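You operate a simulated robot arm through the tools that you are given. There is no shell and no other tool.

You are at the controls of a simulated two-armed robot. One attempt, no reset.

Task
Test the big red button: push it, pull it up, reset and restart.
Fine: push it while the belt runs; leave the stacker running; leave the black button and the other controls.

The check looks at the end state, three seconds after you hand in, the way a careful person would. Anything else that was tipped, shoved, dropped, spilled or broken makes it a failure.

Robot
Two 7-joint arms with fingered hands on one trunk that stands fixed in place. Base frame: the origin is at the foot of the trunk, x ahead of it, y to its left, z up. Units: mm, degrees, N and s.
The left shoulder is at [62, 104, 993], the right one opposite. With the tool pointing down near the work surface each hand reaches from about 280 to 600 mm from the base axis, measured 20 degrees to its own side. Payload 2.4 kg a hand.
The TCP of each hand is the grasp point between the finger pads, 17 mm short of the fingertips. In the tool frame z runs along the fingers and y along their closing line. The gripper opens to 88 mm; its body begins 47 mm behind the TCP. The gripper is a hand of 2 fingers: y runs from the thumb to the fingers, the wrist lies at [0, 0, -165] in the tool frame, and closing takes about 1.5 s.
Orientation is that of the tool frame in the base frame, as [roll, pitch, yaw] about the fixed x, y, z axes, in that order (R = Rz(yaw) Ry(pitch) Rx(roll)). With the fingers straight down and closing along the base's y, the tool's x points along the base's -x, its y along +y and its z along -z.

Tools
- The arms move only by the tool servo_tool. It takes "left_deltas", "right_deltas" or both (then of equal length, played together; a hand with none holds still); each is a list of rows, each a list of 6 numbers: the shift along the tool's x, y, z in mm, then the turn, a rotation vector about the tool's x, y, z in degrees. In form: [[dx, dy, dz, rx, ry, rz], ...]. A call has 1 to 20 rows; each row shifts and turns the commanded pose from where the row before left it, along the tool's axes as they then stand. "left_claw" and "right_claw" are, for a hand that has rows, the opening, from 0 (shut) to 1 (fully open), set as the call begins (left out, the last holds). Each row takes 0.2 s and may step no farther than 50 mm and 8.6 degrees from the row before; otherwise, or with a gripper value out of range, the whole call is refused. A pose out of reach is approached as far as the arm can. The call stops where the force on the tool passes 40 N (or 10 N more than at its start, if that is more) or the arm is blocked; 0.2 s more then pass. The fingers move at their own pace (about 153 mm/s each) and stop on an object; they squeeze with about 31 N. The grip force told is the motor's: it shows also when the fingers shut on nothing. Time passes only in rows, and 0.2 s behind the last, so rows that do not move let the fingers close. The reply holds the time, the measured pose of the TCP, the force on the tool along the base axes, the opening and the grip force, in the units named above and with some noise, with the torque about the TCP (base axes, N m) and any sound that the robot's microphone picked up.
- Cameras (640 x 400 px; columns grow to the right, rows downward): "scene" is now at [111.8, 38.4, 951.8]; the picture's right is [0.38, -0.92, 0.00], its down [0.17, 0.07, -0.98] and it looks along [0.91, 0.37, 0.18] (base axes); focal length 214 px, centre (320, 200). "left" rides on the left gripper at [-50, 3, -63] in its tool frame; the picture's right is [-0.06, -1.00, 0.00], its down [0.78, -0.05, -0.62] and it looks along [0.62, -0.04, 0.79] (tool axes); focal length 275 px, centre (320, 200). "right" rides on the right gripper at [50, 3, -63] in its tool frame; the picture's right is [-0.06, 1.00, 0.00], its down [-0.78, -0.05, -0.62] and it looks along [-0.62, -0.04, 0.79] (tool axes); focal length 275 px, centre (320, 200). There is no depth. A picture from a camera that has moved, and an enlarged one, comes with that camera's place and axes in the base frame and with its lens. The place of the scene camera against the robot may be out by one fixed shift of up to 12 mm in any direction.
- snapshot(camera): a new picture of that camera. It takes no simulated time.
- raise_lower(by): moves the trunk up (or, below 0, down) by that many mm; the arms and the scene camera ride with it, the base frame stays. It gives what a move gives, with no picture.
- curl_fingers(finger1, thumb_bend, hand): sets how far each is bent, from 0 (flat) to 1 (curled in); at 0.3 the hand is open as for a grip, at 0.7 the pads meet at the TCP. One left out holds its place. A second passes; each finger stops where it meets its share of the squeeze, and holds until it gets a number again. A gripper value or a shape takes the hand back. It gives what a move gives, with no picture; readings hold the bend of each and the force on the fingers (four entries, about 0 where the hand has none), thumb and palm.
- grasp_type(shape, hand): the hand has 2 fingers and takes this shape, open, in about a second: jaw (thumb against the fingers, like two jaws); tri (thumb and two fingers); tip (a fingertip pinch); poke (one finger out to press); point (the index stretched); flat (the hand flat); cup (the hand cupped); fist (a fist). The gripper value then closes the fingers along that shape, each until it touches; the sizes above hold for jaw. It gives what a move gives, with no picture.
- pan_tilt(pan, tilt): turns the head with the scene camera to pan (to the left, within 60 degrees either way) and tilt (down, from -29 to 69), counted from straight ahead of the robot (the tilt from the chest, where the trunk bows). It gives what a move gives.
- inspect(camera, box): a new picture of the part [left, top, right, bottom] of that camera's present view, enlarged. It takes no simulated time.
- finish_job(): hands the job in; it is judged then, once.

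Nothing tells you positions but the pictures and the camera data. Unless the task says otherwise, let go and move clear before handing in.

The tools are called by a JSON object that holds its "fn" and its "kwargs". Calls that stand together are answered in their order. servo_tool: Moves the arms, as the interface text tells. Its arguments: {"type":"object","properties":{"left_deltas":{"type":"array"},"left_claw":{"type":"number"},"right_deltas":{"type":"array"},"right_claw":{"type":"number"}},"required":[]} The other tools are called the same way: raise_lower (by) moves the trunk up or down; grasp_type (shape, hand) gives the hand a shape; curl_fingers (finger1, thumb_bend, hand) moves the fingers one by one; pan_tilt (pan, tilt) turns the head that bears the scene camera; snapshot (camera) takes a picture; inspect (camera, box) takes an enlarged picture of a part of a camera's view; finish_job () hands the job in.

At the start:

```text
t: 0.0
left_ee_pos: [372.3, 325.4, 990.9]
left_tool_rot: [179.9, 0.1, -179.9]
left_force: [-0.2, 0.2, 0.0]
left_wrist_torque: [-0.02, 0.01, 0.03]
left_gripper_width: 87.8
left_gripper_force: 0.1
left_shape: jaw
left_bend: [0.3, 0.3]
left_finger forces: [0.1, 0.0, 0.1, 0.0, 0.0, 0.0]
right_ee_pos: [355.8, -27.6, 1011.7]
right_tool_rot: [-180.0, 0.1, 179.9]
right_force: [-0.2, 0.1, -0.6]
right_wrist_torque: [0.02, -0.03, 0.04]
right_gripper_width: 87.9
right_gripper_force: 0.0
right_shape: jaw
right_bend: [0.3, 0.3]
right_finger forces: [0.0, 0.0, 0.1, 0.0, 0.0, 0.1]
trunk travel left (down, up): [-225.0, 625.0]
head pan, tilt (commanded): [36.9, 12.9]
```

scene: 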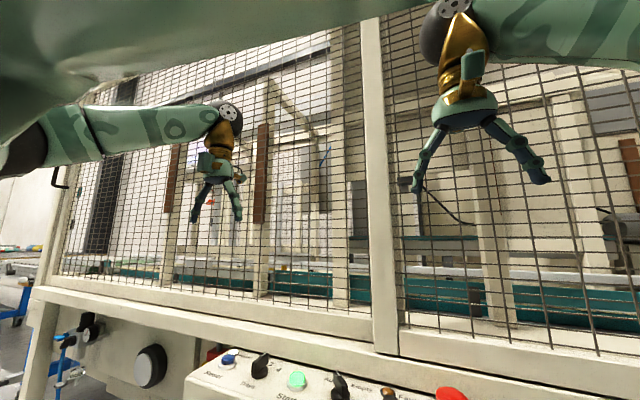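
right: 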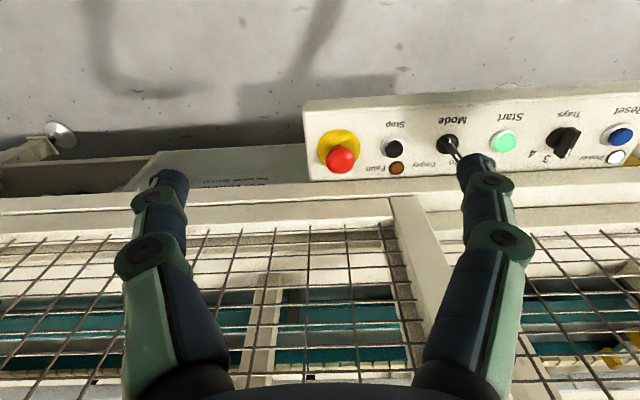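
left: 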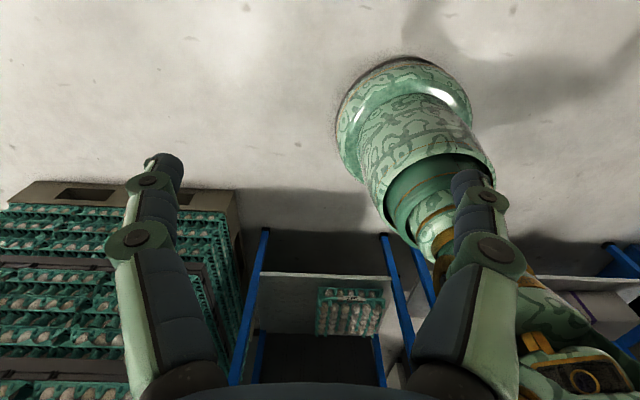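

I see a fenced egg-tray stacker with a control panel below the fence: blue Reset, Trays knob, green Start, Mode switch, black Stop, Fault lamp and a red mushroom button. I'll turn the head down to see the panel better.

{"fn": "pan_tilt", "kwargs": {"pan": 10, "tilt": 40}}

{"fn": "inspect", "kwargs": {"camera": "right", "box": [290, 70, 640, 200]}}

```text
t: 0.9
left_ee_pos: [373.0, 324.1, 992.1]
left_tool_rot: [179.9, 0.0, -180.0]
left_force: [-0.7, 0.0, 0.9]
left_wrist_torque: [0.0, 0.01, 0.0]
left_gripper_width: 87.7
left_gripper_force: 0.1
left_shape: jaw
left_bend: [0.3, 0.3]
left_finger forces: [0.1, 0.1, 0.0, 0.0, 0.0, 0.0]
right_ee_pos: [356.4, -27.6, 1011.7]
right_tool_rot: [-180.0, 0.1, 179.9]
right_force: [-0.4, -0.6, -0.6]
right_wrist_torque: [0.02, 0.04, 0.01]
right_gripper_width: 87.7
right_gripper_force: 0.0
right_shape: jaw
right_bend: [0.3, 0.3]
right_finger forces: [0.1, 0.0, 0.0, 0.0, 0.1, 0.1]
trunk travel left (down, up): [-225.0, 625.0]
head pan, tilt (commanded): [10.0, 40.0]
```

```text
1.83 times, centred on (465, 135) of right
camera zoom: at [304.7, -25.2, 1074.8], right [0.06, 1.0, 0.0], down [0.78, -0.05, 0.62], along [0.62, -0.04, -0.79], focal length 503 px, centre (55, 319)
```

zoom: 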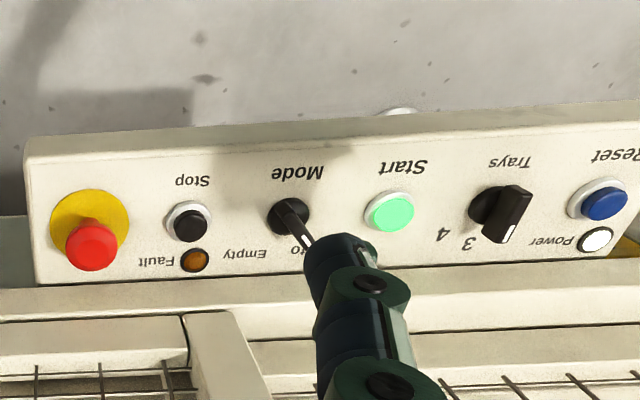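

The panel is visible in the right camera upside down. I'll look at the scene view from the new head pose.

{"fn": "snapshot", "kwargs": {"camera": "scene"}}

```text
taken
camera scene: at [118.0, 21.2, 872.4], right [0.17, -0.98, 0.0], down [-0.63, -0.11, -0.77], along [0.76, 0.13, -0.64], focal length 214 px, centre (320, 200)
```

scene: 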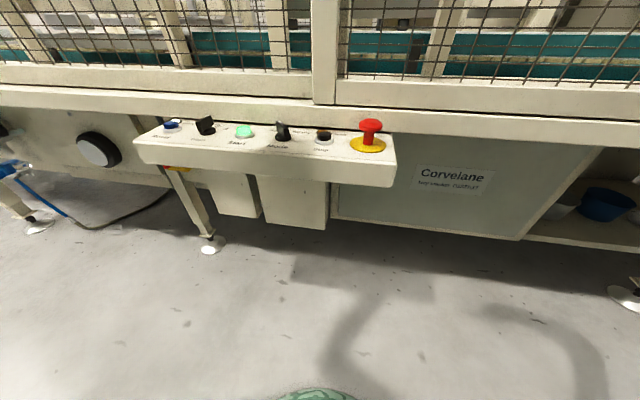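

{"fn": "inspect", "kwargs": {"camera": "scene", "box": [120, 90, 420, 220]}}

{"fn": "inspect", "kwargs": {"camera": "scene", "box": [300, 100, 420, 175]}}

{"fn": "inspect", "kwargs": {"camera": "scene", "box": [400, 140, 520, 215]}}

{"fn": "inspect", "kwargs": {"camera": "scene", "box": [0, 0, 640, 120]}}

{"fn": "snapshot", "kwargs": {"camera": "right"}}

```text
2.13 times, centred on (270, 155) of scene
camera zoom: at [118.0, 21.2, 872.4], right [0.17, -0.98, 0.0], down [-0.63, -0.11, -0.77], along [0.76, 0.13, -0.64], focal length 458 px, centre (427, 296)
```

zoom: 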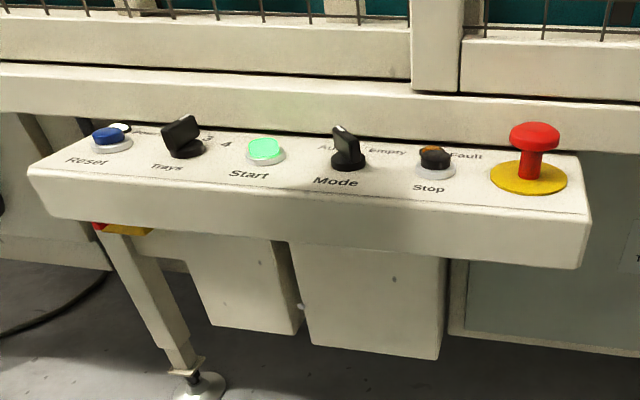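

```text
5.33 times, centred on (360, 138) of scene
camera zoom: at [118.0, 21.2, 872.4], right [0.17, -0.98, 0.0], down [-0.63, -0.11, -0.77], along [0.76, 0.13, -0.64], focal length 1144 px, centre (107, 533)
```

zoom: 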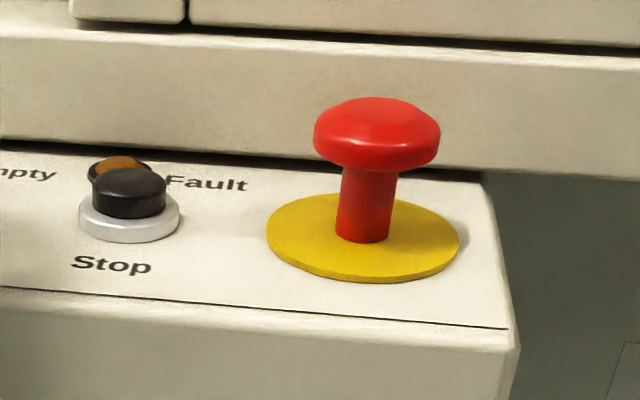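

```text
5.33 times, centred on (460, 178) of scene
camera zoom: at [118.0, 21.2, 872.4], right [0.17, -0.98, 0.0], down [-0.63, -0.11, -0.77], along [0.76, 0.13, -0.64], focal length 1144 px, centre (-427, 320)
```

zoom: 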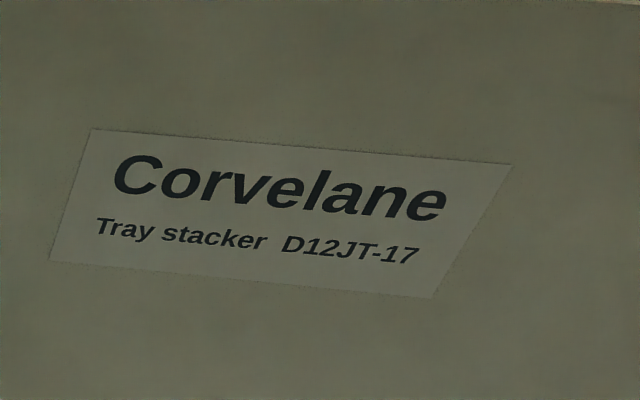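

```text
1.00 times, centred on (320, 60) of scene (not enlarged: the box is as wide or as high as the picture)
camera zoom: at [118.0, 21.2, 872.4], right [0.17, -0.98, 0.0], down [-0.63, -0.11, -0.77], along [0.76, 0.13, -0.64], focal length 214 px, centre (320, 340)
```

zoom: 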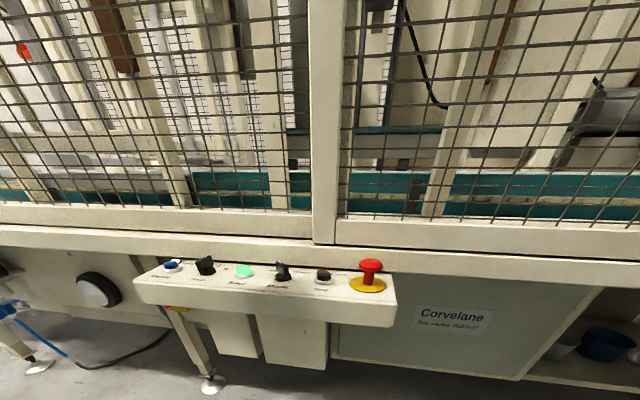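

```text
taken
camera right: at [304.7, -25.2, 1074.8], right [0.06, 1.0, 0.0], down [0.78, -0.05, 0.62], along [0.62, -0.04, -0.79], focal length 275 px, centre (320, 200)
```

right: 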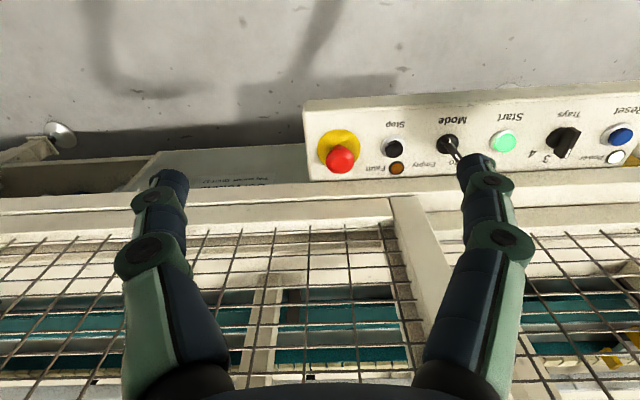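

The red mushroom sits at about (503, -9), with its collar at z≈694 and its cap at z≈733. Start is at about (505, 233) and Reset at about (503, 395). I'll bring the right hand nearer for a close view, staying high.

{"fn": "servo_tool", "kwargs": {"right_deltas": [[-12, 3, 25, 0, 0, 0], [-12, 3, 25, 0, 0, 0], [-12, 3, 25, 0, 0, 0], [-12, 3, 25, 0, 0, 0], [-12, 3, 25, 0, 0, 0], [-12, 3, 20, 0, 0, 0]]}}

{"fn": "snapshot", "kwargs": {"camera": "right"}}

{"fn": "snapshot", "kwargs": {"camera": "scene"}}

```text
t: 2.3
left_ee_pos: [373.4, 324.9, 991.6]
left_tool_rot: [-180.0, 0.0, -180.0]
left_force: [0.4, -0.7, -1.2]
left_wrist_torque: [0.0, 0.0, -0.03]
left_gripper_width: 87.8
left_gripper_force: 0.0
left_shape: jaw
left_bend: [0.3, 0.3]
left_finger forces: [0.0, 0.0, 0.1, 0.0, 0.0, 0.0]
right_ee_pos: [427.5, -9.6, 867.0]
right_tool_rot: [-180.0, 0.1, 180.0]
right_force: [-0.2, 0.7, -0.2]
right_wrist_torque: [0.03, -0.05, -0.01]
right_gripper_width: 87.7
right_gripper_force: 0.0
right_shape: jaw
right_bend: [0.3, 0.3]
right_finger forces: [0.0, 0.0, 0.0, 0.0, 0.0, 0.0]
trunk travel left (down, up): [-225.0, 625.0]
head pan, tilt (commanded): [10.0, 40.0]
```

```text
taken
camera right: at [377.1, -6.6, 929.8], right [0.06, 1.0, 0.0], down [0.78, -0.05, 0.62], along [0.62, -0.04, -0.78], focal length 275 px, centre (320, 200)
```

right: 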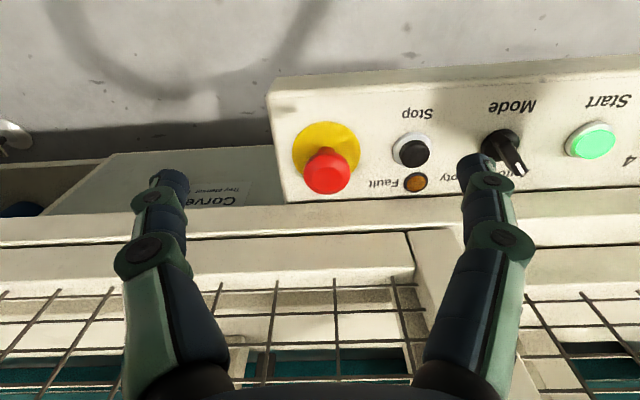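

```text
taken
camera scene: at [117.9, 21.1, 872.1], right [0.17, -0.98, 0.0], down [-0.63, -0.11, -0.77], along [0.75, 0.13, -0.64], focal length 214 px, centre (320, 200)
```

scene: 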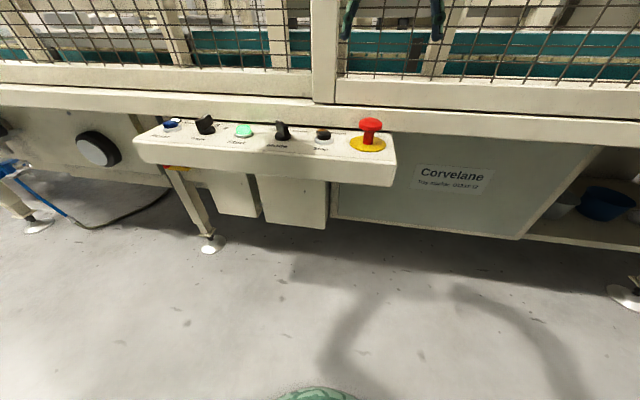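

The two right-hand views agree: the button axis is at about (502, -9), with the cap top near z≈740. I'll shut the fingers, move over the button at a safe height and look.

{"fn": "servo_tool", "kwargs": {"right_deltas": [[-15, 0, 10, 0, 0, 0], [-15, 0, 10, 0, 0, 0], [-15, 0, 10, 0, 0, 0], [-15, 0, 10, 0, 0, 0], [-14.5, 0.6, 10, 0, 0, 0], [0, 0, 10, 0, 0, 0], [0, 0, 0, 0, 0, 0]], "right_claw": 0}}

{"fn": "snapshot", "kwargs": {"camera": "right"}}

{"fn": "snapshot", "kwargs": {"camera": "scene"}}

```text
t: 3.9
left_ee_pos: [372.8, 325.9, 991.8]
left_tool_rot: [-180.0, 0.0, -179.9]
left_force: [0.7, -0.1, -0.3]
left_wrist_torque: [0.03, 0.0, -0.02]
left_gripper_width: 88.1
left_gripper_force: 0.0
left_shape: jaw
left_bend: [0.3, 0.3]
left_finger forces: [0.0, 0.0, 0.1, 0.1, 0.1, 0.0]
right_ee_pos: [503.7, -8.2, 806.7]
right_tool_rot: [180.0, 0.0, 180.0]
right_force: [0.9, 0.5, -0.4]
right_wrist_torque: [0.01, 0.01, 0.0]
right_gripper_width: 0.0
right_gripper_force: 30.2
right_shape: jaw
right_bend: [0.62, 0.72]
right_finger forces: [0.1, 0.1, 0.1, 0.0, 0.1, 0.0]
trunk travel left (down, up): [-225.0, 625.0]
head pan, tilt (commanded): [10.0, 40.0]
```

```text
taken
camera right: at [452.6, -6.3, 870.0], right [0.06, 1.0, 0.0], down [0.78, -0.05, 0.62], along [0.62, -0.04, -0.79], focal length 275 px, centre (320, 200)
```

right: 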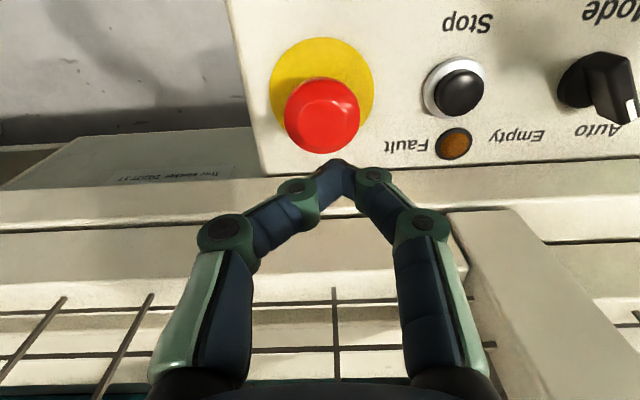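

```text
taken
camera scene: at [117.9, 21.1, 872.1], right [0.17, -0.98, 0.0], down [-0.63, -0.11, -0.77], along [0.75, 0.13, -0.64], focal length 214 px, centre (320, 200)
```

scene: 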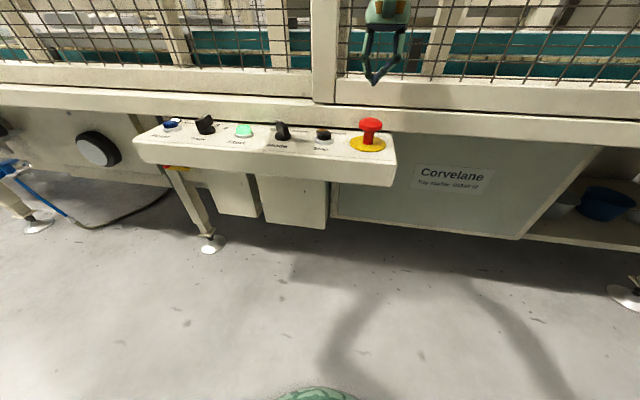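

The pinched fingertips sit about 8 mm to the +y side of the TCP. I'll shift -8 mm in y so the tips land on the cap's centre, then go down to just above it.

{"fn": "servo_tool", "kwargs": {"right_deltas": [[0, -8, 0, 0, 0, 0], [0, 0, 10, 0, 0, 0], [0, 0, 10, 0, 0, 0], [0, 0, 10, 0, 0, 0], [0, 0, 0, 0, 0, 0]]}}

{"fn": "snapshot", "kwargs": {"camera": "right"}}

{"fn": "inspect", "kwargs": {"camera": "scene", "box": [120, 60, 420, 190]}}

```text
t: 5.1
left_ee_pos: [371.0, 326.0, 991.5]
left_tool_rot: [179.9, -0.1, 179.9]
left_force: [0.4, 0.0, 0.0]
left_wrist_torque: [-0.02, 0.01, 0.01]
left_gripper_width: 87.9
left_gripper_force: 0.0
left_shape: jaw
left_bend: [0.3, 0.3]
left_finger forces: [0.0, 0.0, 0.0, 0.1, 0.0, 0.0]
right_ee_pos: [502.5, -18.3, 776.6]
right_tool_rot: [-180.0, 0.0, 180.0]
right_force: [0.7, 0.0, 0.6]
right_wrist_torque: [-0.04, -0.02, 0.0]
right_gripper_width: 0.1
right_gripper_force: 31.6
right_shape: jaw
right_bend: [0.62, 0.72]
right_finger forces: [0.0, 0.0, 0.0, 0.1, 0.0, 0.0]
trunk travel left (down, up): [-225.0, 625.0]
head pan, tilt (commanded): [10.0, 40.0]
```

```text
taken
camera right: at [451.0, -14.8, 839.8], right [0.06, 1.0, 0.0], down [0.78, -0.05, 0.62], along [0.62, -0.04, -0.79], focal length 275 px, centre (320, 200)
```

right: 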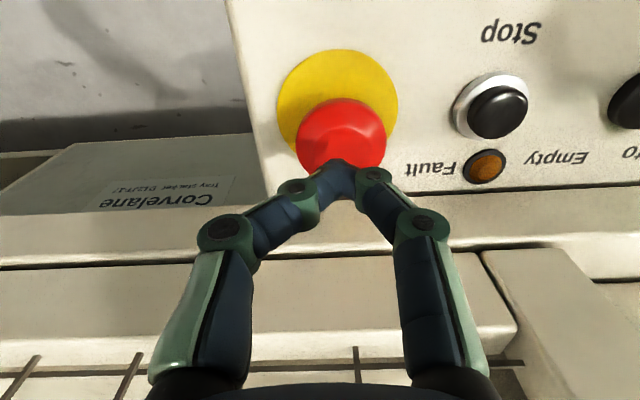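

```text
2.13 times, centred on (270, 125) of scene
camera zoom: at [117.9, 21.1, 872.1], right [0.17, -0.98, 0.0], down [-0.63, -0.11, -0.77], along [0.75, 0.13, -0.64], focal length 458 px, centre (427, 360)
```

zoom: 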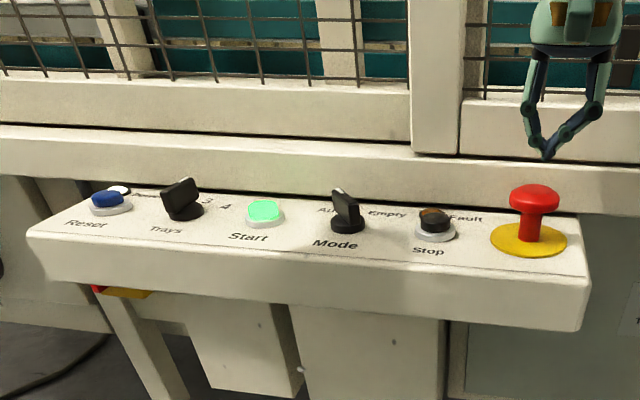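

The tips now line up over the cap at z≈760, about 20 mm above it, and the green Start lamp shows it is running. I'll press down slowly.

{"fn": "servo_tool", "kwargs": {"right_deltas": [[0, 0, 5, 0, 0, 0], [0, 0, 5, 0, 0, 0], [0, 0, 4, 0, 0, 0], [0, 0, 3, 0, 0, 0], [0, 0, 3, 0, 0, 0], [0, 0, 2, 0, 0, 0], [0, 0, 2, 0, 0, 0], [0, 0, 2, 0, 0, 0], [0, 0, 2, 0, 0, 0], [0, 0, 2, 0, 0, 0], [0, 0, 2, 0, 0, 0], [0, 0, 2, 0, 0, 0]]}}

{"fn": "snapshot", "kwargs": {"camera": "right"}}

{"fn": "inspect", "kwargs": {"camera": "scene", "box": [120, 60, 420, 190]}}

```text
t: 7.7
left_ee_pos: [372.0, 324.2, 990.9]
left_tool_rot: [180.0, 0.0, -179.9]
left_force: [0.1, -0.4, -0.7]
left_wrist_torque: [0.01, 0.04, 0.0]
left_gripper_width: 87.9
left_gripper_force: 0.2
left_shape: jaw
left_bend: [0.3, 0.3]
left_finger forces: [0.2, 0.0, 0.0, 0.0, 0.0, 0.1]
right_ee_pos: [503.9, -17.3, 741.5]
right_tool_rot: [-179.9, -0.1, -179.9]
right_force: [0.5, 0.0, 0.1]
right_wrist_torque: [0.0, 0.01, -0.01]
right_gripper_width: 0.0
right_gripper_force: 31.2
right_shape: jaw
right_bend: [0.65, 0.72]
right_finger forces: [0.1, 0.0, 0.0, 0.0, 0.0, 0.0]
trunk travel left (down, up): [-225.0, 625.0]
head pan, tilt (commanded): [10.0, 40.0]
heard: click
```

```text
taken
camera right: at [451.8, -15.0, 805.0], right [0.06, 1.0, 0.0], down [0.78, -0.05, 0.62], along [0.62, -0.04, -0.79], focal length 275 px, centre (320, 200)
```

right: 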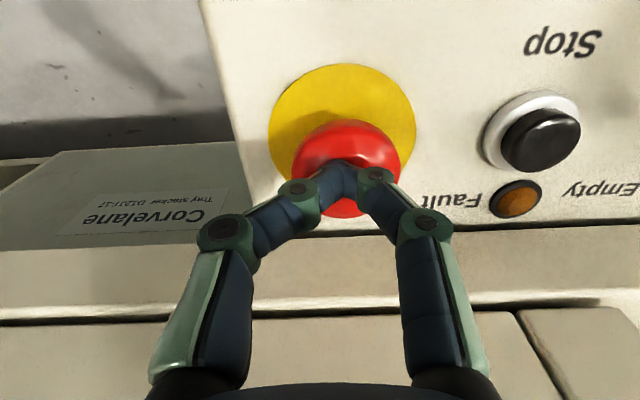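

```text
2.13 times, centred on (270, 125) of scene
camera zoom: at [118.0, 21.1, 872.0], right [0.17, -0.98, 0.0], down [-0.63, -0.11, -0.77], along [0.75, 0.13, -0.64], focal length 458 px, centre (427, 360)
```

zoom: 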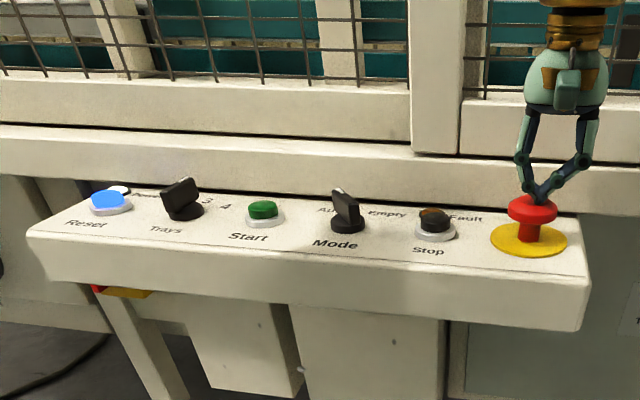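

A click was heard: the Start lamp went dark and Reset lit blue. I'll raise the hand to see whether the button stayed latched down.

{"fn": "servo_tool", "kwargs": {"right_deltas": [[0, 0, -5, 0, 0, 0], [0, 0, -10, 0, 0, 0], [0, 0, -15, 0, 0, 0], [0, 0, -20, 0, 0, 0], [0, 0, -20, 0, 0, 0]]}}

{"fn": "snapshot", "kwargs": {"camera": "right"}}

{"fn": "inspect", "kwargs": {"camera": "scene", "box": [120, 60, 420, 190]}}

{"fn": "inspect", "kwargs": {"camera": "scene", "box": [300, 100, 420, 175]}}

```text
t: 8.9
left_ee_pos: [372.6, 324.3, 992.5]
left_tool_rot: [180.0, 0.0, 180.0]
left_force: [0.0, -1.4, 0.3]
left_wrist_torque: [-0.04, 0.02, -0.02]
left_gripper_width: 87.7
left_gripper_force: 0.0
left_shape: jaw
left_bend: [0.3, 0.3]
left_finger forces: [0.0, 0.1, 0.0, 0.0, 0.0, 0.0]
right_ee_pos: [501.7, -17.5, 811.9]
right_tool_rot: [-179.9, 0.1, 179.9]
right_force: [-0.3, -0.3, 0.3]
right_wrist_torque: [0.02, 0.0, -0.02]
right_gripper_width: 0.0
right_gripper_force: 30.5
right_shape: jaw
right_bend: [0.65, 0.72]
right_finger forces: [0.1, 0.0, 0.0, 0.0, 0.1, 0.0]
trunk travel left (down, up): [-225.0, 625.0]
head pan, tilt (commanded): [10.0, 40.0]
```

```text
taken
camera right: at [450.6, -14.9, 875.6], right [0.06, 1.0, 0.0], down [0.78, -0.05, 0.62], along [0.62, -0.04, -0.79], focal length 275 px, centre (320, 200)
```

right: 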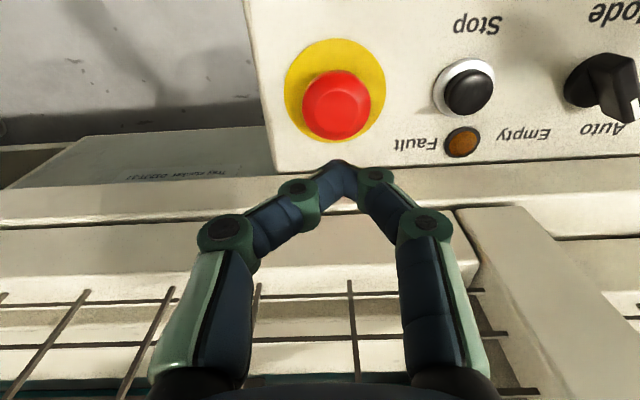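

```text
2.13 times, centred on (270, 125) of scene
camera zoom: at [117.9, 21.1, 872.1], right [0.17, -0.98, 0.0], down [-0.63, -0.11, -0.77], along [0.75, 0.13, -0.64], focal length 458 px, centre (427, 360)
```

zoom: 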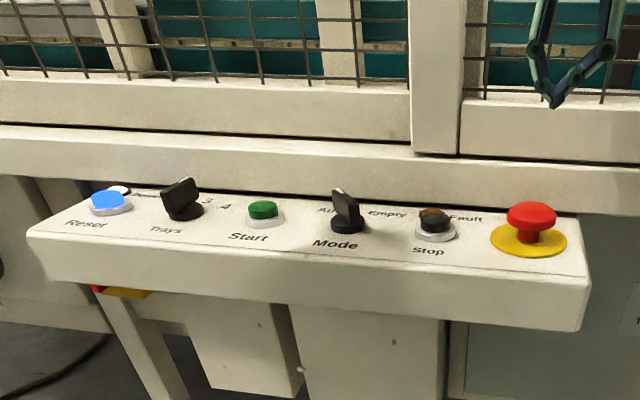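

```text
5.33 times, centred on (360, 138) of scene
camera zoom: at [117.9, 21.1, 872.1], right [0.17, -0.98, 0.0], down [-0.63, -0.11, -0.77], along [0.75, 0.13, -0.64], focal length 1144 px, centre (107, 533)
```

zoom: 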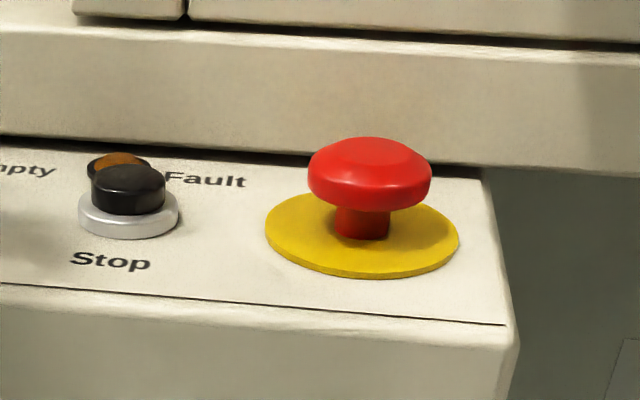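

The button is latched down, with about 12 mm between the cap's underside and the collar. The Stop button is near at y≈72, so I'll open the fingers only partly, centre over the cap (y≈-9) and check.

{"fn": "servo_tool", "kwargs": {"right_deltas": [[0, 4, 0, 0, 0, 0], [0, 4.5, 0, 0, 0, 0], [0, 0, 10, 0, 0, 0], [0, 0, 10, 0, 0, 0], [0, 0, 10, 0, 0, 0], [0, 0, 0, 0, 0, 0]], "right_claw": 0.68}}

{"fn": "snapshot", "kwargs": {"camera": "right"}}

{"fn": "inspect", "kwargs": {"camera": "scene", "box": [270, 50, 450, 170]}}

```text
t: 10.3
left_ee_pos: [372.5, 324.5, 991.6]
left_tool_rot: [-180.0, 0.0, 180.0]
left_force: [0.3, -1.0, -0.7]
left_wrist_torque: [0.01, -0.01, -0.01]
left_gripper_width: 88.0
left_gripper_force: 0.1
left_shape: jaw
left_bend: [0.3, 0.3]
left_finger forces: [0.0, 0.0, 0.0, 0.0, 0.0, 0.1]
right_ee_pos: [501.9, -7.9, 782.3]
right_tool_rot: [-179.8, 0.1, 180.0]
right_force: [0.2, 0.2, -0.6]
right_wrist_torque: [0.03, -0.01, 0.02]
right_gripper_width: 59.4
right_gripper_force: 0.1
right_shape: jaw
right_bend: [0.69, 0.66]
right_finger forces: [0.0, 0.0, 0.0, 0.1, 0.0, 0.0]
trunk travel left (down, up): [-225.0, 625.0]
head pan, tilt (commanded): [10.0, 40.0]
```

```text
taken
camera right: at [450.9, -6.3, 845.9], right [0.06, 1.0, 0.0], down [0.78, -0.05, 0.62], along [0.62, -0.04, -0.79], focal length 275 px, centre (320, 200)
```

right: 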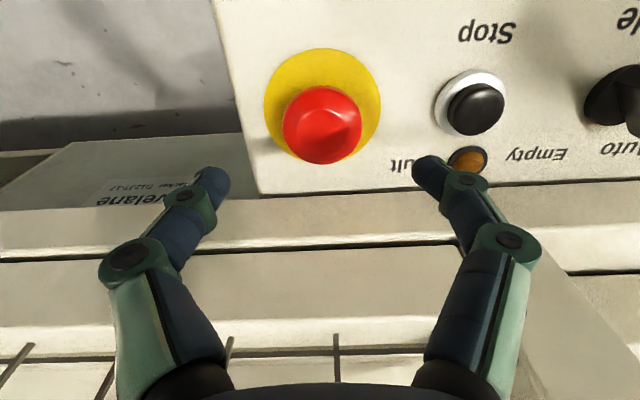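

```text
3.33 times, centred on (360, 110) of scene
camera zoom: at [117.9, 21.1, 872.1], right [0.17, -0.98, 0.0], down [-0.63, -0.11, -0.77], along [0.75, 0.13, -0.64], focal length 715 px, centre (187, 500)
```

zoom: 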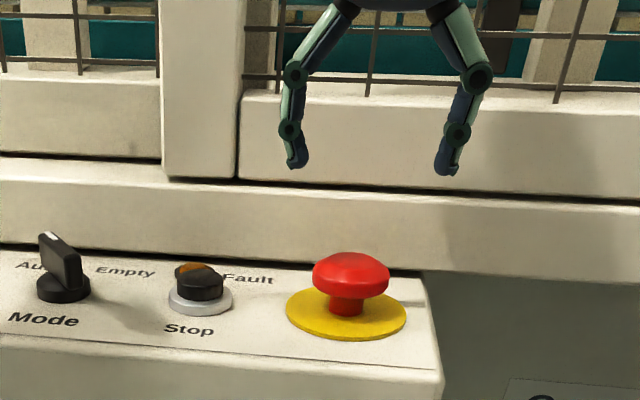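

The fingers straddle the cap with clear room from the Stop button. I'll lower to TCP z≈722, so the tips are near 705 beside and below the cap rim, and check.

{"fn": "servo_tool", "kwargs": {"right_deltas": [[0, -0.8, 10, 0, 0, 0], [0, 0, 10, 0, 0, 0], [0, 0, 10, 0, 0, 0], [0, 0, 10, 0, 0, 0], [0, 0, 10, 0, 0, 0], [0, 0, 5, 0, 0, 0], [0, 0, 5, 0, 0, 0]]}}

{"fn": "snapshot", "kwargs": {"camera": "right"}}

{"fn": "inspect", "kwargs": {"camera": "scene", "box": [310, 90, 430, 165]}}

```text
t: 11.9
left_ee_pos: [371.9, 324.6, 992.0]
left_tool_rot: [180.0, 0.0, 180.0]
left_force: [0.5, -0.6, 0.0]
left_wrist_torque: [0.01, -0.01, 0.0]
left_gripper_width: 88.0
left_gripper_force: 0.1
left_shape: jaw
left_bend: [0.3, 0.3]
left_finger forces: [0.1, 0.0, 0.0, 0.0, 0.0, 0.0]
right_ee_pos: [502.2, -9.3, 722.9]
right_tool_rot: [-179.9, 0.2, 180.0]
right_force: [-0.4, 0.7, -0.3]
right_wrist_torque: [0.0, -0.01, 0.02]
right_gripper_width: 59.5
right_gripper_force: 0.1
right_shape: jaw
right_bend: [0.69, 0.66]
right_finger forces: [0.1, 0.1, 0.1, 0.0, 0.0, 0.1]
trunk travel left (down, up): [-225.0, 625.0]
head pan, tilt (commanded): [10.0, 40.0]
```

```text
taken
camera right: at [451.0, -6.9, 785.8], right [0.06, 1.0, 0.0], down [0.78, -0.05, 0.62], along [0.62, -0.04, -0.78], focal length 275 px, centre (320, 200)
```

right: 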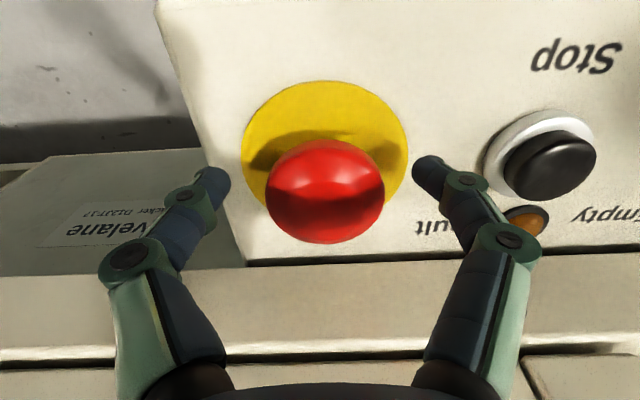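

```text
5.33 times, centred on (370, 128) of scene
camera zoom: at [117.9, 21.1, 872.1], right [0.17, -0.98, 0.0], down [-0.63, -0.11, -0.77], along [0.75, 0.13, -0.64], focal length 1144 px, centre (53, 587)
```

zoom: 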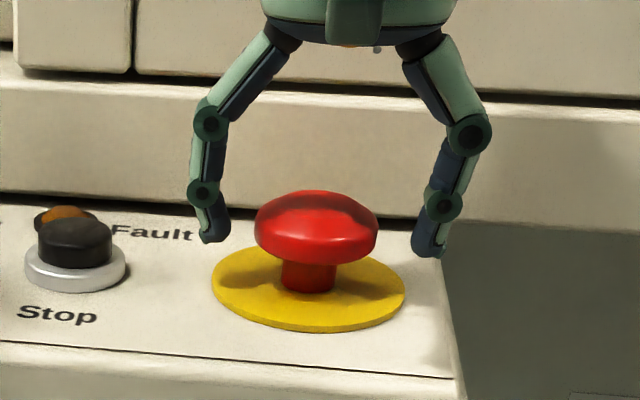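

The tips are level with the cap's rim bottom and about 18 mm above the collar. I'll go 11 mm lower so the pads are beside the rim, then close on the cap.

{"fn": "servo_tool", "kwargs": {"right_deltas": [[0, 0, 4, 0, 0, 0], [0, 0, 4, 0, 0, 0], [0, 0, 3, 0, 0, 0], [0, 0, 0, 0, 0, 0]]}}

{"fn": "inspect", "kwargs": {"camera": "scene", "box": [310, 90, 430, 165]}}

{"fn": "snapshot", "kwargs": {"camera": "right"}}

```text
t: 12.9
left_ee_pos: [372.2, 325.1, 992.0]
left_tool_rot: [180.0, 0.0, -180.0]
left_force: [0.2, 0.7, 1.0]
left_wrist_torque: [-0.04, -0.02, 0.0]
left_gripper_width: 88.1
left_gripper_force: 0.0
left_shape: jaw
left_bend: [0.3, 0.3]
left_finger forces: [0.0, 0.0, 0.0, 0.0, 0.1, 0.0]
right_ee_pos: [501.9, -9.1, 710.1]
right_tool_rot: [180.0, 0.1, -180.0]
right_force: [-0.4, 0.0, -0.4]
right_wrist_torque: [0.01, -0.03, -0.05]
right_gripper_width: 59.7
right_gripper_force: 0.1
right_shape: jaw
right_bend: [0.69, 0.66]
right_finger forces: [0.1, 0.0, 0.0, 0.0, 0.0, 0.0]
trunk travel left (down, up): [-225.0, 625.0]
head pan, tilt (commanded): [10.0, 40.0]
```

```text
5.33 times, centred on (370, 128) of scene
camera zoom: at [117.9, 21.1, 872.1], right [0.17, -0.98, 0.0], down [-0.63, -0.11, -0.77], along [0.75, 0.13, -0.64], focal length 1144 px, centre (53, 587)
```

zoom: 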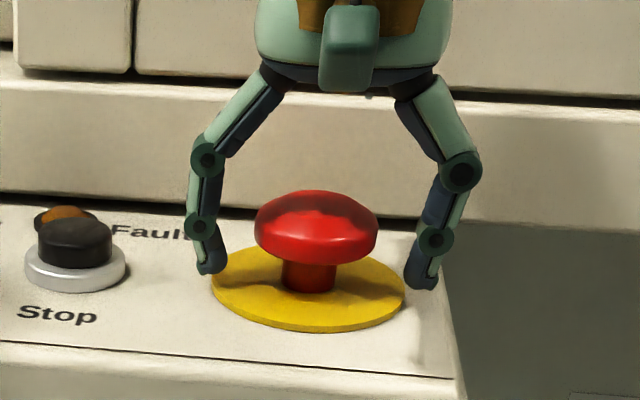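

```text
taken
camera right: at [451.5, -6.8, 774.1], right [0.06, 1.0, 0.0], down [0.78, -0.05, 0.62], along [0.62, -0.04, -0.79], focal length 275 px, centre (320, 200)
```

right: 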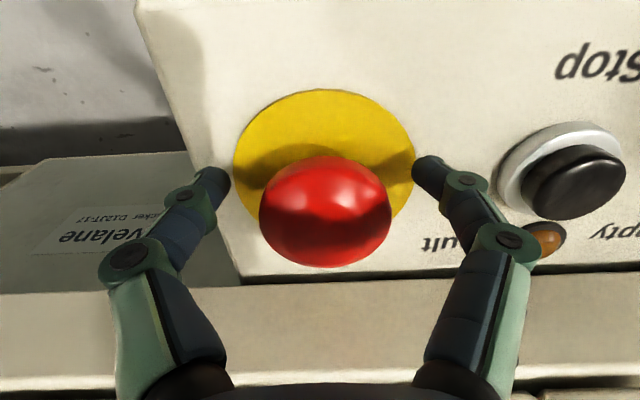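

The fingers flank the cap with tips just above the panel. Now I'll close on it.

{"fn": "servo_tool", "kwargs": {"right_deltas": [[0, 0, 0, 0, 0, 0], [0, 0, 0, 0, 0, 0], [0, 0, 0, 0, 0, 0], [0, 0, 0, 0, 0, 0], [0, 0, 0, 0, 0, 0], [0, 0, 0, 0, 0, 0], [0, 0, 0, 0, 0, 0], [0, 0, 0, 0, 0, 0]], "right_claw": 0}}

{"fn": "inspect", "kwargs": {"camera": "scene", "box": [310, 90, 430, 165]}}

{"fn": "snapshot", "kwargs": {"camera": "right"}}

```text
t: 14.7
left_ee_pos: [370.3, 325.1, 992.7]
left_tool_rot: [-179.9, 0.1, -179.9]
left_force: [-1.3, -0.3, -0.1]
left_wrist_torque: [0.01, 0.0, 0.03]
left_gripper_width: 88.0
left_gripper_force: 0.0
left_shape: jaw
left_bend: [0.3, 0.3]
left_finger forces: [0.0, 0.0, 0.0, 0.0, 0.0, 0.1]
right_ee_pos: [500.5, -9.0, 711.3]
right_tool_rot: [-180.0, 0.0, 180.0]
right_force: [-23.0, -3.3, -0.1]
right_wrist_torque: [0.29, 0.2, 0.02]
right_gripper_width: 19.0
right_gripper_force: 31.0
right_shape: jaw
right_bend: [0.78, 0.82]
right_finger forces: [34.6, 0.0, 0.1, 0.1, 27.8, 0.0]
trunk travel left (down, up): [-225.0, 625.0]
head pan, tilt (commanded): [10.0, 40.0]
heard: click
```

```text
5.33 times, centred on (370, 128) of scene
camera zoom: at [116.5, 20.9, 872.4], right [0.17, -0.98, 0.0], down [-0.63, -0.11, -0.77], along [0.76, 0.13, -0.64], focal length 1144 px, centre (53, 587)
```

zoom: 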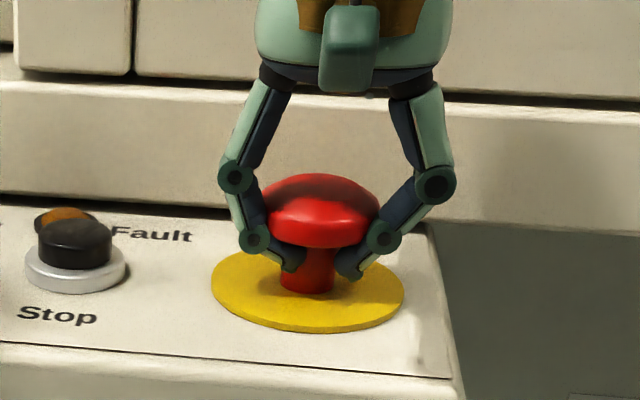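

```text
taken
camera right: at [450.1, -7.1, 774.9], right [0.06, 1.0, 0.0], down [0.78, -0.05, 0.62], along [0.62, -0.04, -0.78], focal length 275 px, centre (320, 200)
```

right: 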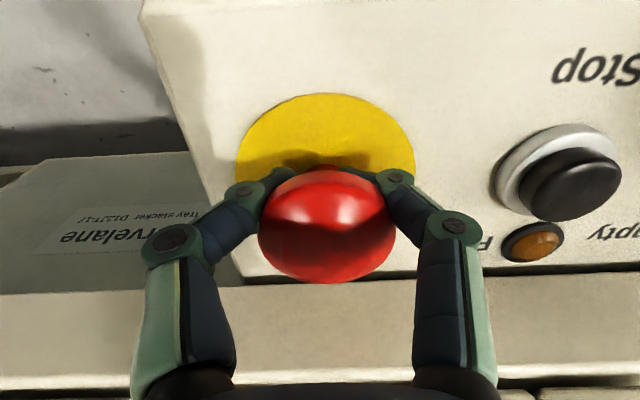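

The fingers curled under the cap onto the stem and a click was heard, so the cap looks raised. I'll check the lamps and height before lifting further.

{"fn": "inspect", "kwargs": {"camera": "scene", "box": [120, 60, 420, 190]}}

```text
2.13 times, centred on (270, 125) of scene
camera zoom: at [116.5, 20.9, 872.4], right [0.17, -0.98, 0.0], down [-0.63, -0.11, -0.77], along [0.76, 0.13, -0.64], focal length 458 px, centre (427, 360)
```

zoom: 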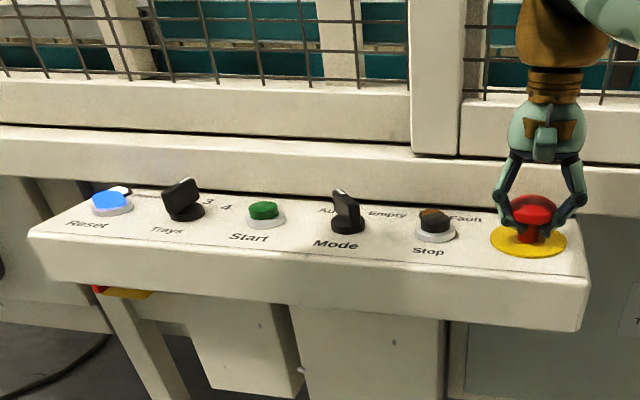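

The cap has risen only part of its travel (about 5 of 16 mm). I'll lift gently in small steps with the fingers hooked under it.

{"fn": "servo_tool", "kwargs": {"right_deltas": [[0, 0, -2, 0, 0, 0], [0, 0, -2, 0, 0, 0], [0, 0, -2, 0, 0, 0], [0, 0, -2, 0, 0, 0], [0, 0, -2, 0, 0, 0]]}}

{"fn": "inspect", "kwargs": {"camera": "scene", "box": [310, 90, 430, 165]}}

{"fn": "inspect", "kwargs": {"camera": "scene", "box": [120, 60, 420, 190]}}

```text
t: 15.9
left_ee_pos: [371.5, 325.3, 990.9]
left_tool_rot: [-180.0, -0.1, -179.9]
left_force: [1.2, 0.3, 0.0]
left_wrist_torque: [-0.01, 0.03, -0.01]
left_gripper_width: 88.0
left_gripper_force: 0.1
left_shape: jaw
left_bend: [0.3, 0.3]
left_finger forces: [0.0, 0.1, 0.0, 0.1, 0.1, 0.0]
right_ee_pos: [500.0, -9.5, 721.4]
right_tool_rot: [-179.9, 0.0, -180.0]
right_force: [-22.8, -0.7, -11.3]
right_wrist_torque: [0.2, 0.23, 0.09]
right_gripper_width: 18.8
right_gripper_force: 31.4
right_shape: jaw
right_bend: [0.78, 0.82]
right_finger forces: [36.9, 0.1, 0.1, 0.0, 28.0, 0.0]
trunk travel left (down, up): [-225.0, 625.0]
head pan, tilt (commanded): [10.0, 40.0]
```

```text
5.33 times, centred on (370, 128) of scene
camera zoom: at [117.0, 21.1, 872.1], right [0.17, -0.98, 0.0], down [-0.63, -0.11, -0.77], along [0.76, 0.13, -0.64], focal length 1144 px, centre (53, 587)
```

zoom: 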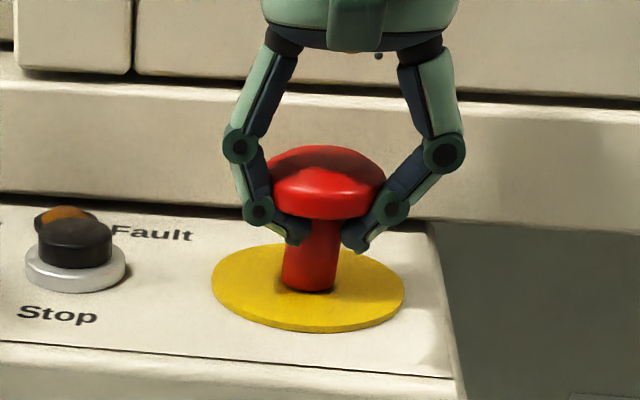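

```text
2.13 times, centred on (270, 125) of scene
camera zoom: at [117.0, 21.1, 872.1], right [0.17, -0.98, 0.0], down [-0.63, -0.11, -0.77], along [0.76, 0.13, -0.64], focal length 458 px, centre (427, 360)
```

zoom: 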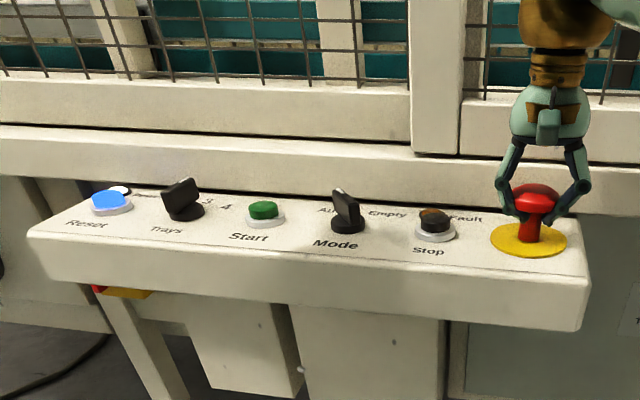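

The cap is back at its original height, with force starting against the top stop. I'll open the fingers partly, holding position, and see whether it stays up.

{"fn": "servo_tool", "kwargs": {"right_deltas": [[0, 0, 0, 0, 0, 0], [0, 0, 0, 0, 0, 0], [0, 0, 0, 0, 0, 0], [0, 0, 0, 0, 0, 0], [0, 0, 0, 0, 0, 0]], "right_claw": 0.7}}

{"fn": "inspect", "kwargs": {"camera": "scene", "box": [310, 90, 430, 165]}}

{"fn": "snapshot", "kwargs": {"camera": "right"}}

```text
t: 17.1
left_ee_pos: [373.2, 325.1, 992.1]
left_tool_rot: [180.0, 0.0, 180.0]
left_force: [0.1, 0.2, 0.0]
left_wrist_torque: [0.0, -0.03, -0.01]
left_gripper_width: 87.7
left_gripper_force: 0.0
left_shape: jaw
left_bend: [0.3, 0.3]
left_finger forces: [0.0, 0.1, 0.0, 0.1, 0.1, 0.1]
right_ee_pos: [501.3, -10.2, 721.5]
right_tool_rot: [180.0, 0.0, -180.0]
right_force: [-0.2, 0.2, 0.2]
right_wrist_torque: [0.0, -0.01, 0.03]
right_gripper_width: 61.6
right_gripper_force: 0.0
right_shape: jaw
right_bend: [0.67, 0.64]
right_finger forces: [0.0, 0.0, 0.1, 0.1, 0.1, 0.0]
trunk travel left (down, up): [-225.0, 625.0]
head pan, tilt (commanded): [10.0, 40.0]
```

```text
5.33 times, centred on (370, 128) of scene
camera zoom: at [117.9, 21.1, 872.1], right [0.17, -0.98, 0.0], down [-0.63, -0.11, -0.77], along [0.75, 0.13, -0.64], focal length 1144 px, centre (53, 587)
```

zoom: 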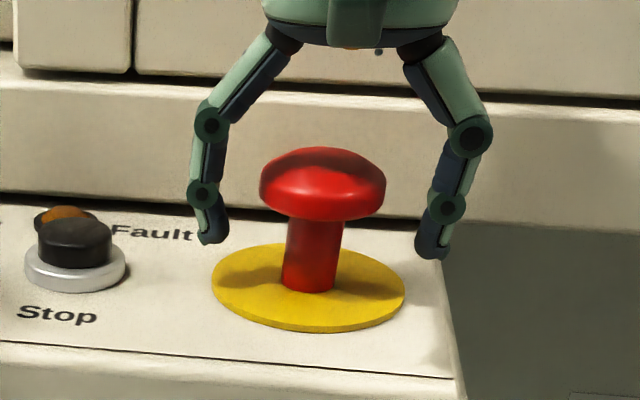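

```text
taken
camera right: at [451.4, -7.3, 785.1], right [0.06, 1.0, 0.0], down [0.78, -0.05, 0.62], along [0.62, -0.04, -0.79], focal length 275 px, centre (320, 200)
```

right: 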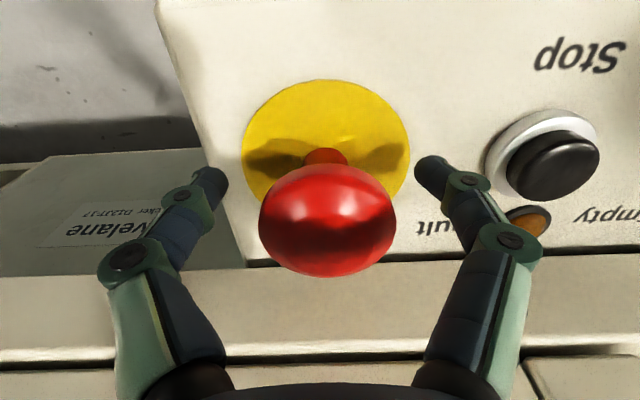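

The red button stays up after release. I'll raise the right hand straight up and draw it back, and then use the left hand for Reset.

{"fn": "servo_tool", "kwargs": {"right_deltas": [[0, 0, -10, 0, 0, 0], [0, 0, -20, 0, 0, 0], [0, 0, -25, 0, 0, 0], [0, 0, -25, 0, 0, 0], [0, 0, -25, 0, 0, 0], [0, 0, -25, 0, 0, 0], [20, -5, -25, 0, 0, 0], [25, -10, -25, 0, 0, 0], [25, -10, -25, 0, 0, 0], [25, -10, -25, 0, 0, 0], [25, -10, 0, 0, 0, 0]]}}

{"fn": "snapshot", "kwargs": {"camera": "right"}}

{"fn": "inspect", "kwargs": {"camera": "scene", "box": [120, 60, 420, 190]}}

```text
t: 19.5
left_ee_pos: [372.5, 325.4, 990.4]
left_tool_rot: [180.0, 0.0, 180.0]
left_force: [0.1, 0.8, 0.5]
left_wrist_torque: [0.02, -0.01, 0.01]
left_gripper_width: 88.1
left_gripper_force: 0.2
left_shape: jaw
left_bend: [0.3, 0.3]
left_finger forces: [0.1, 0.0, 0.1, 0.0, 0.0, 0.1]
right_ee_pos: [381.0, -54.4, 952.2]
right_tool_rot: [-179.9, 0.1, 180.0]
right_force: [-0.4, 0.1, 0.6]
right_wrist_torque: [0.0, -0.02, 0.0]
right_gripper_width: 61.4
right_gripper_force: 0.1
right_shape: jaw
right_bend: [0.67, 0.64]
right_finger forces: [0.0, 0.0, 0.1, 0.0, 0.1, 0.1]
trunk travel left (down, up): [-225.0, 625.0]
head pan, tilt (commanded): [10.0, 40.0]
```

```text
taken
camera right: at [329.7, -51.1, 1015.4], right [0.06, 1.0, 0.0], down [0.78, -0.05, 0.62], along [0.62, -0.04, -0.79], focal length 275 px, centre (320, 200)
```

right: 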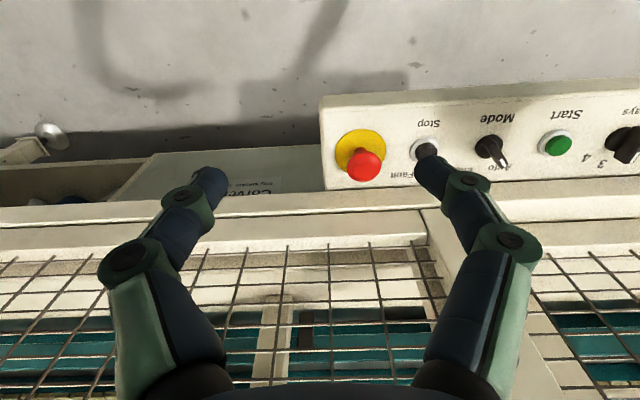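

```text
2.13 times, centred on (270, 125) of scene
camera zoom: at [117.9, 21.1, 872.1], right [0.17, -0.98, 0.0], down [-0.63, -0.11, -0.77], along [0.75, 0.13, -0.64], focal length 458 px, centre (427, 360)
```

zoom: 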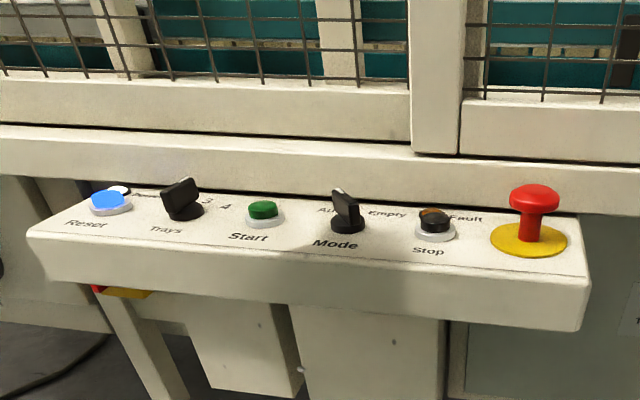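

The red button is up, Start is dark and Reset is lit. I'll tilt the left hand about 40° so its fingers point forward and down. That keeps its camera and body away from the fence, and I'll close the fingers and approach above Reset.

{"fn": "servo_tool", "kwargs": {"left_deltas": [[0, 0, 0, 0, -8, 0], [0, 0, 0, 0, -8, 0], [0, 0, 0, 0, -8, 0], [0, 0, 0, 0, -8, 0], [0, 0, 0, 0, -8, 0], [1, 12, 27, 0, 0, 0], [1, 12, 27, 0, 0, 0], [1, 12, 27, 0, 0, 0], [1, 12, 27, 0, 0, 0], [1, 12, 27, 0, 0, 0], [2, 10, 29, 0, 0, 0]], "left_claw": 0}}

{"fn": "snapshot", "kwargs": {"camera": "left"}}

{"fn": "snapshot", "kwargs": {"camera": "scene"}}

```text
t: 21.9
left_ee_pos: [474.2, 395.2, 861.0]
left_tool_rot: [180.0, 40.1, -179.9]
left_force: [0.0, 0.6, 0.6]
left_wrist_torque: [0.02, 0.02, 0.03]
left_gripper_width: 0.1
left_gripper_force: 31.2
left_shape: jaw
left_bend: [0.62, 0.72]
left_finger forces: [0.1, 0.0, 0.0, 0.0, 0.1, 0.1]
right_ee_pos: [381.2, -53.3, 951.0]
right_tool_rot: [-180.0, 0.0, -179.9]
right_force: [0.5, 0.1, -0.1]
right_wrist_torque: [-0.03, -0.05, -0.01]
right_gripper_width: 61.4
right_gripper_force: 0.0
right_shape: jaw
right_bend: [0.67, 0.64]
right_finger forces: [0.1, 0.0, 0.1, 0.0, 0.0, 0.1]
trunk travel left (down, up): [-225.0, 625.0]
head pan, tilt (commanded): [10.0, 40.0]
```

```text
taken
camera left: at [469.6, 397.9, 941.1], right [0.05, -1.0, 0.04], down [-1.0, -0.05, -0.03], along [0.03, -0.04, -1.0], focal length 275 px, centre (320, 200)
```

left: 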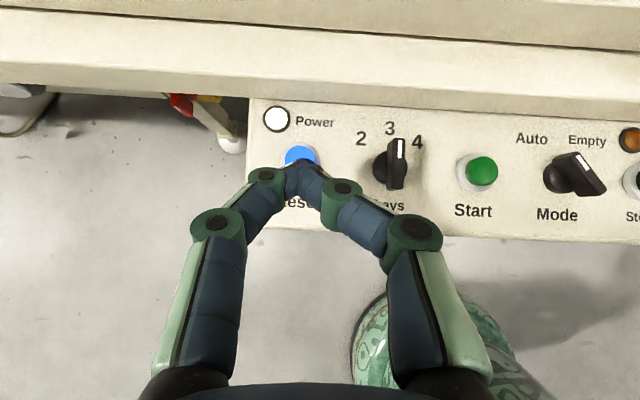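

```text
taken
camera scene: at [117.9, 21.1, 872.1], right [0.17, -0.98, 0.0], down [-0.63, -0.11, -0.77], along [0.75, 0.13, -0.64], focal length 214 px, centre (320, 200)
```

scene: 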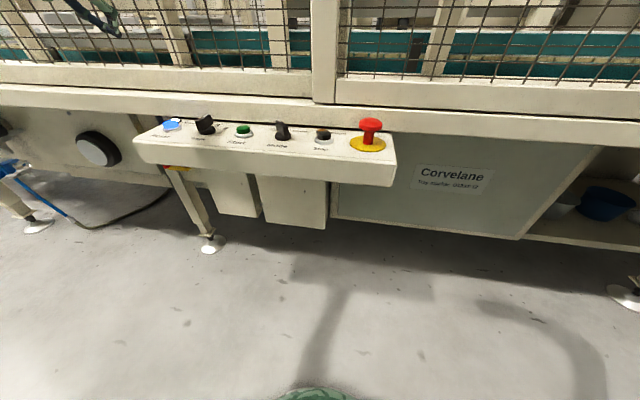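

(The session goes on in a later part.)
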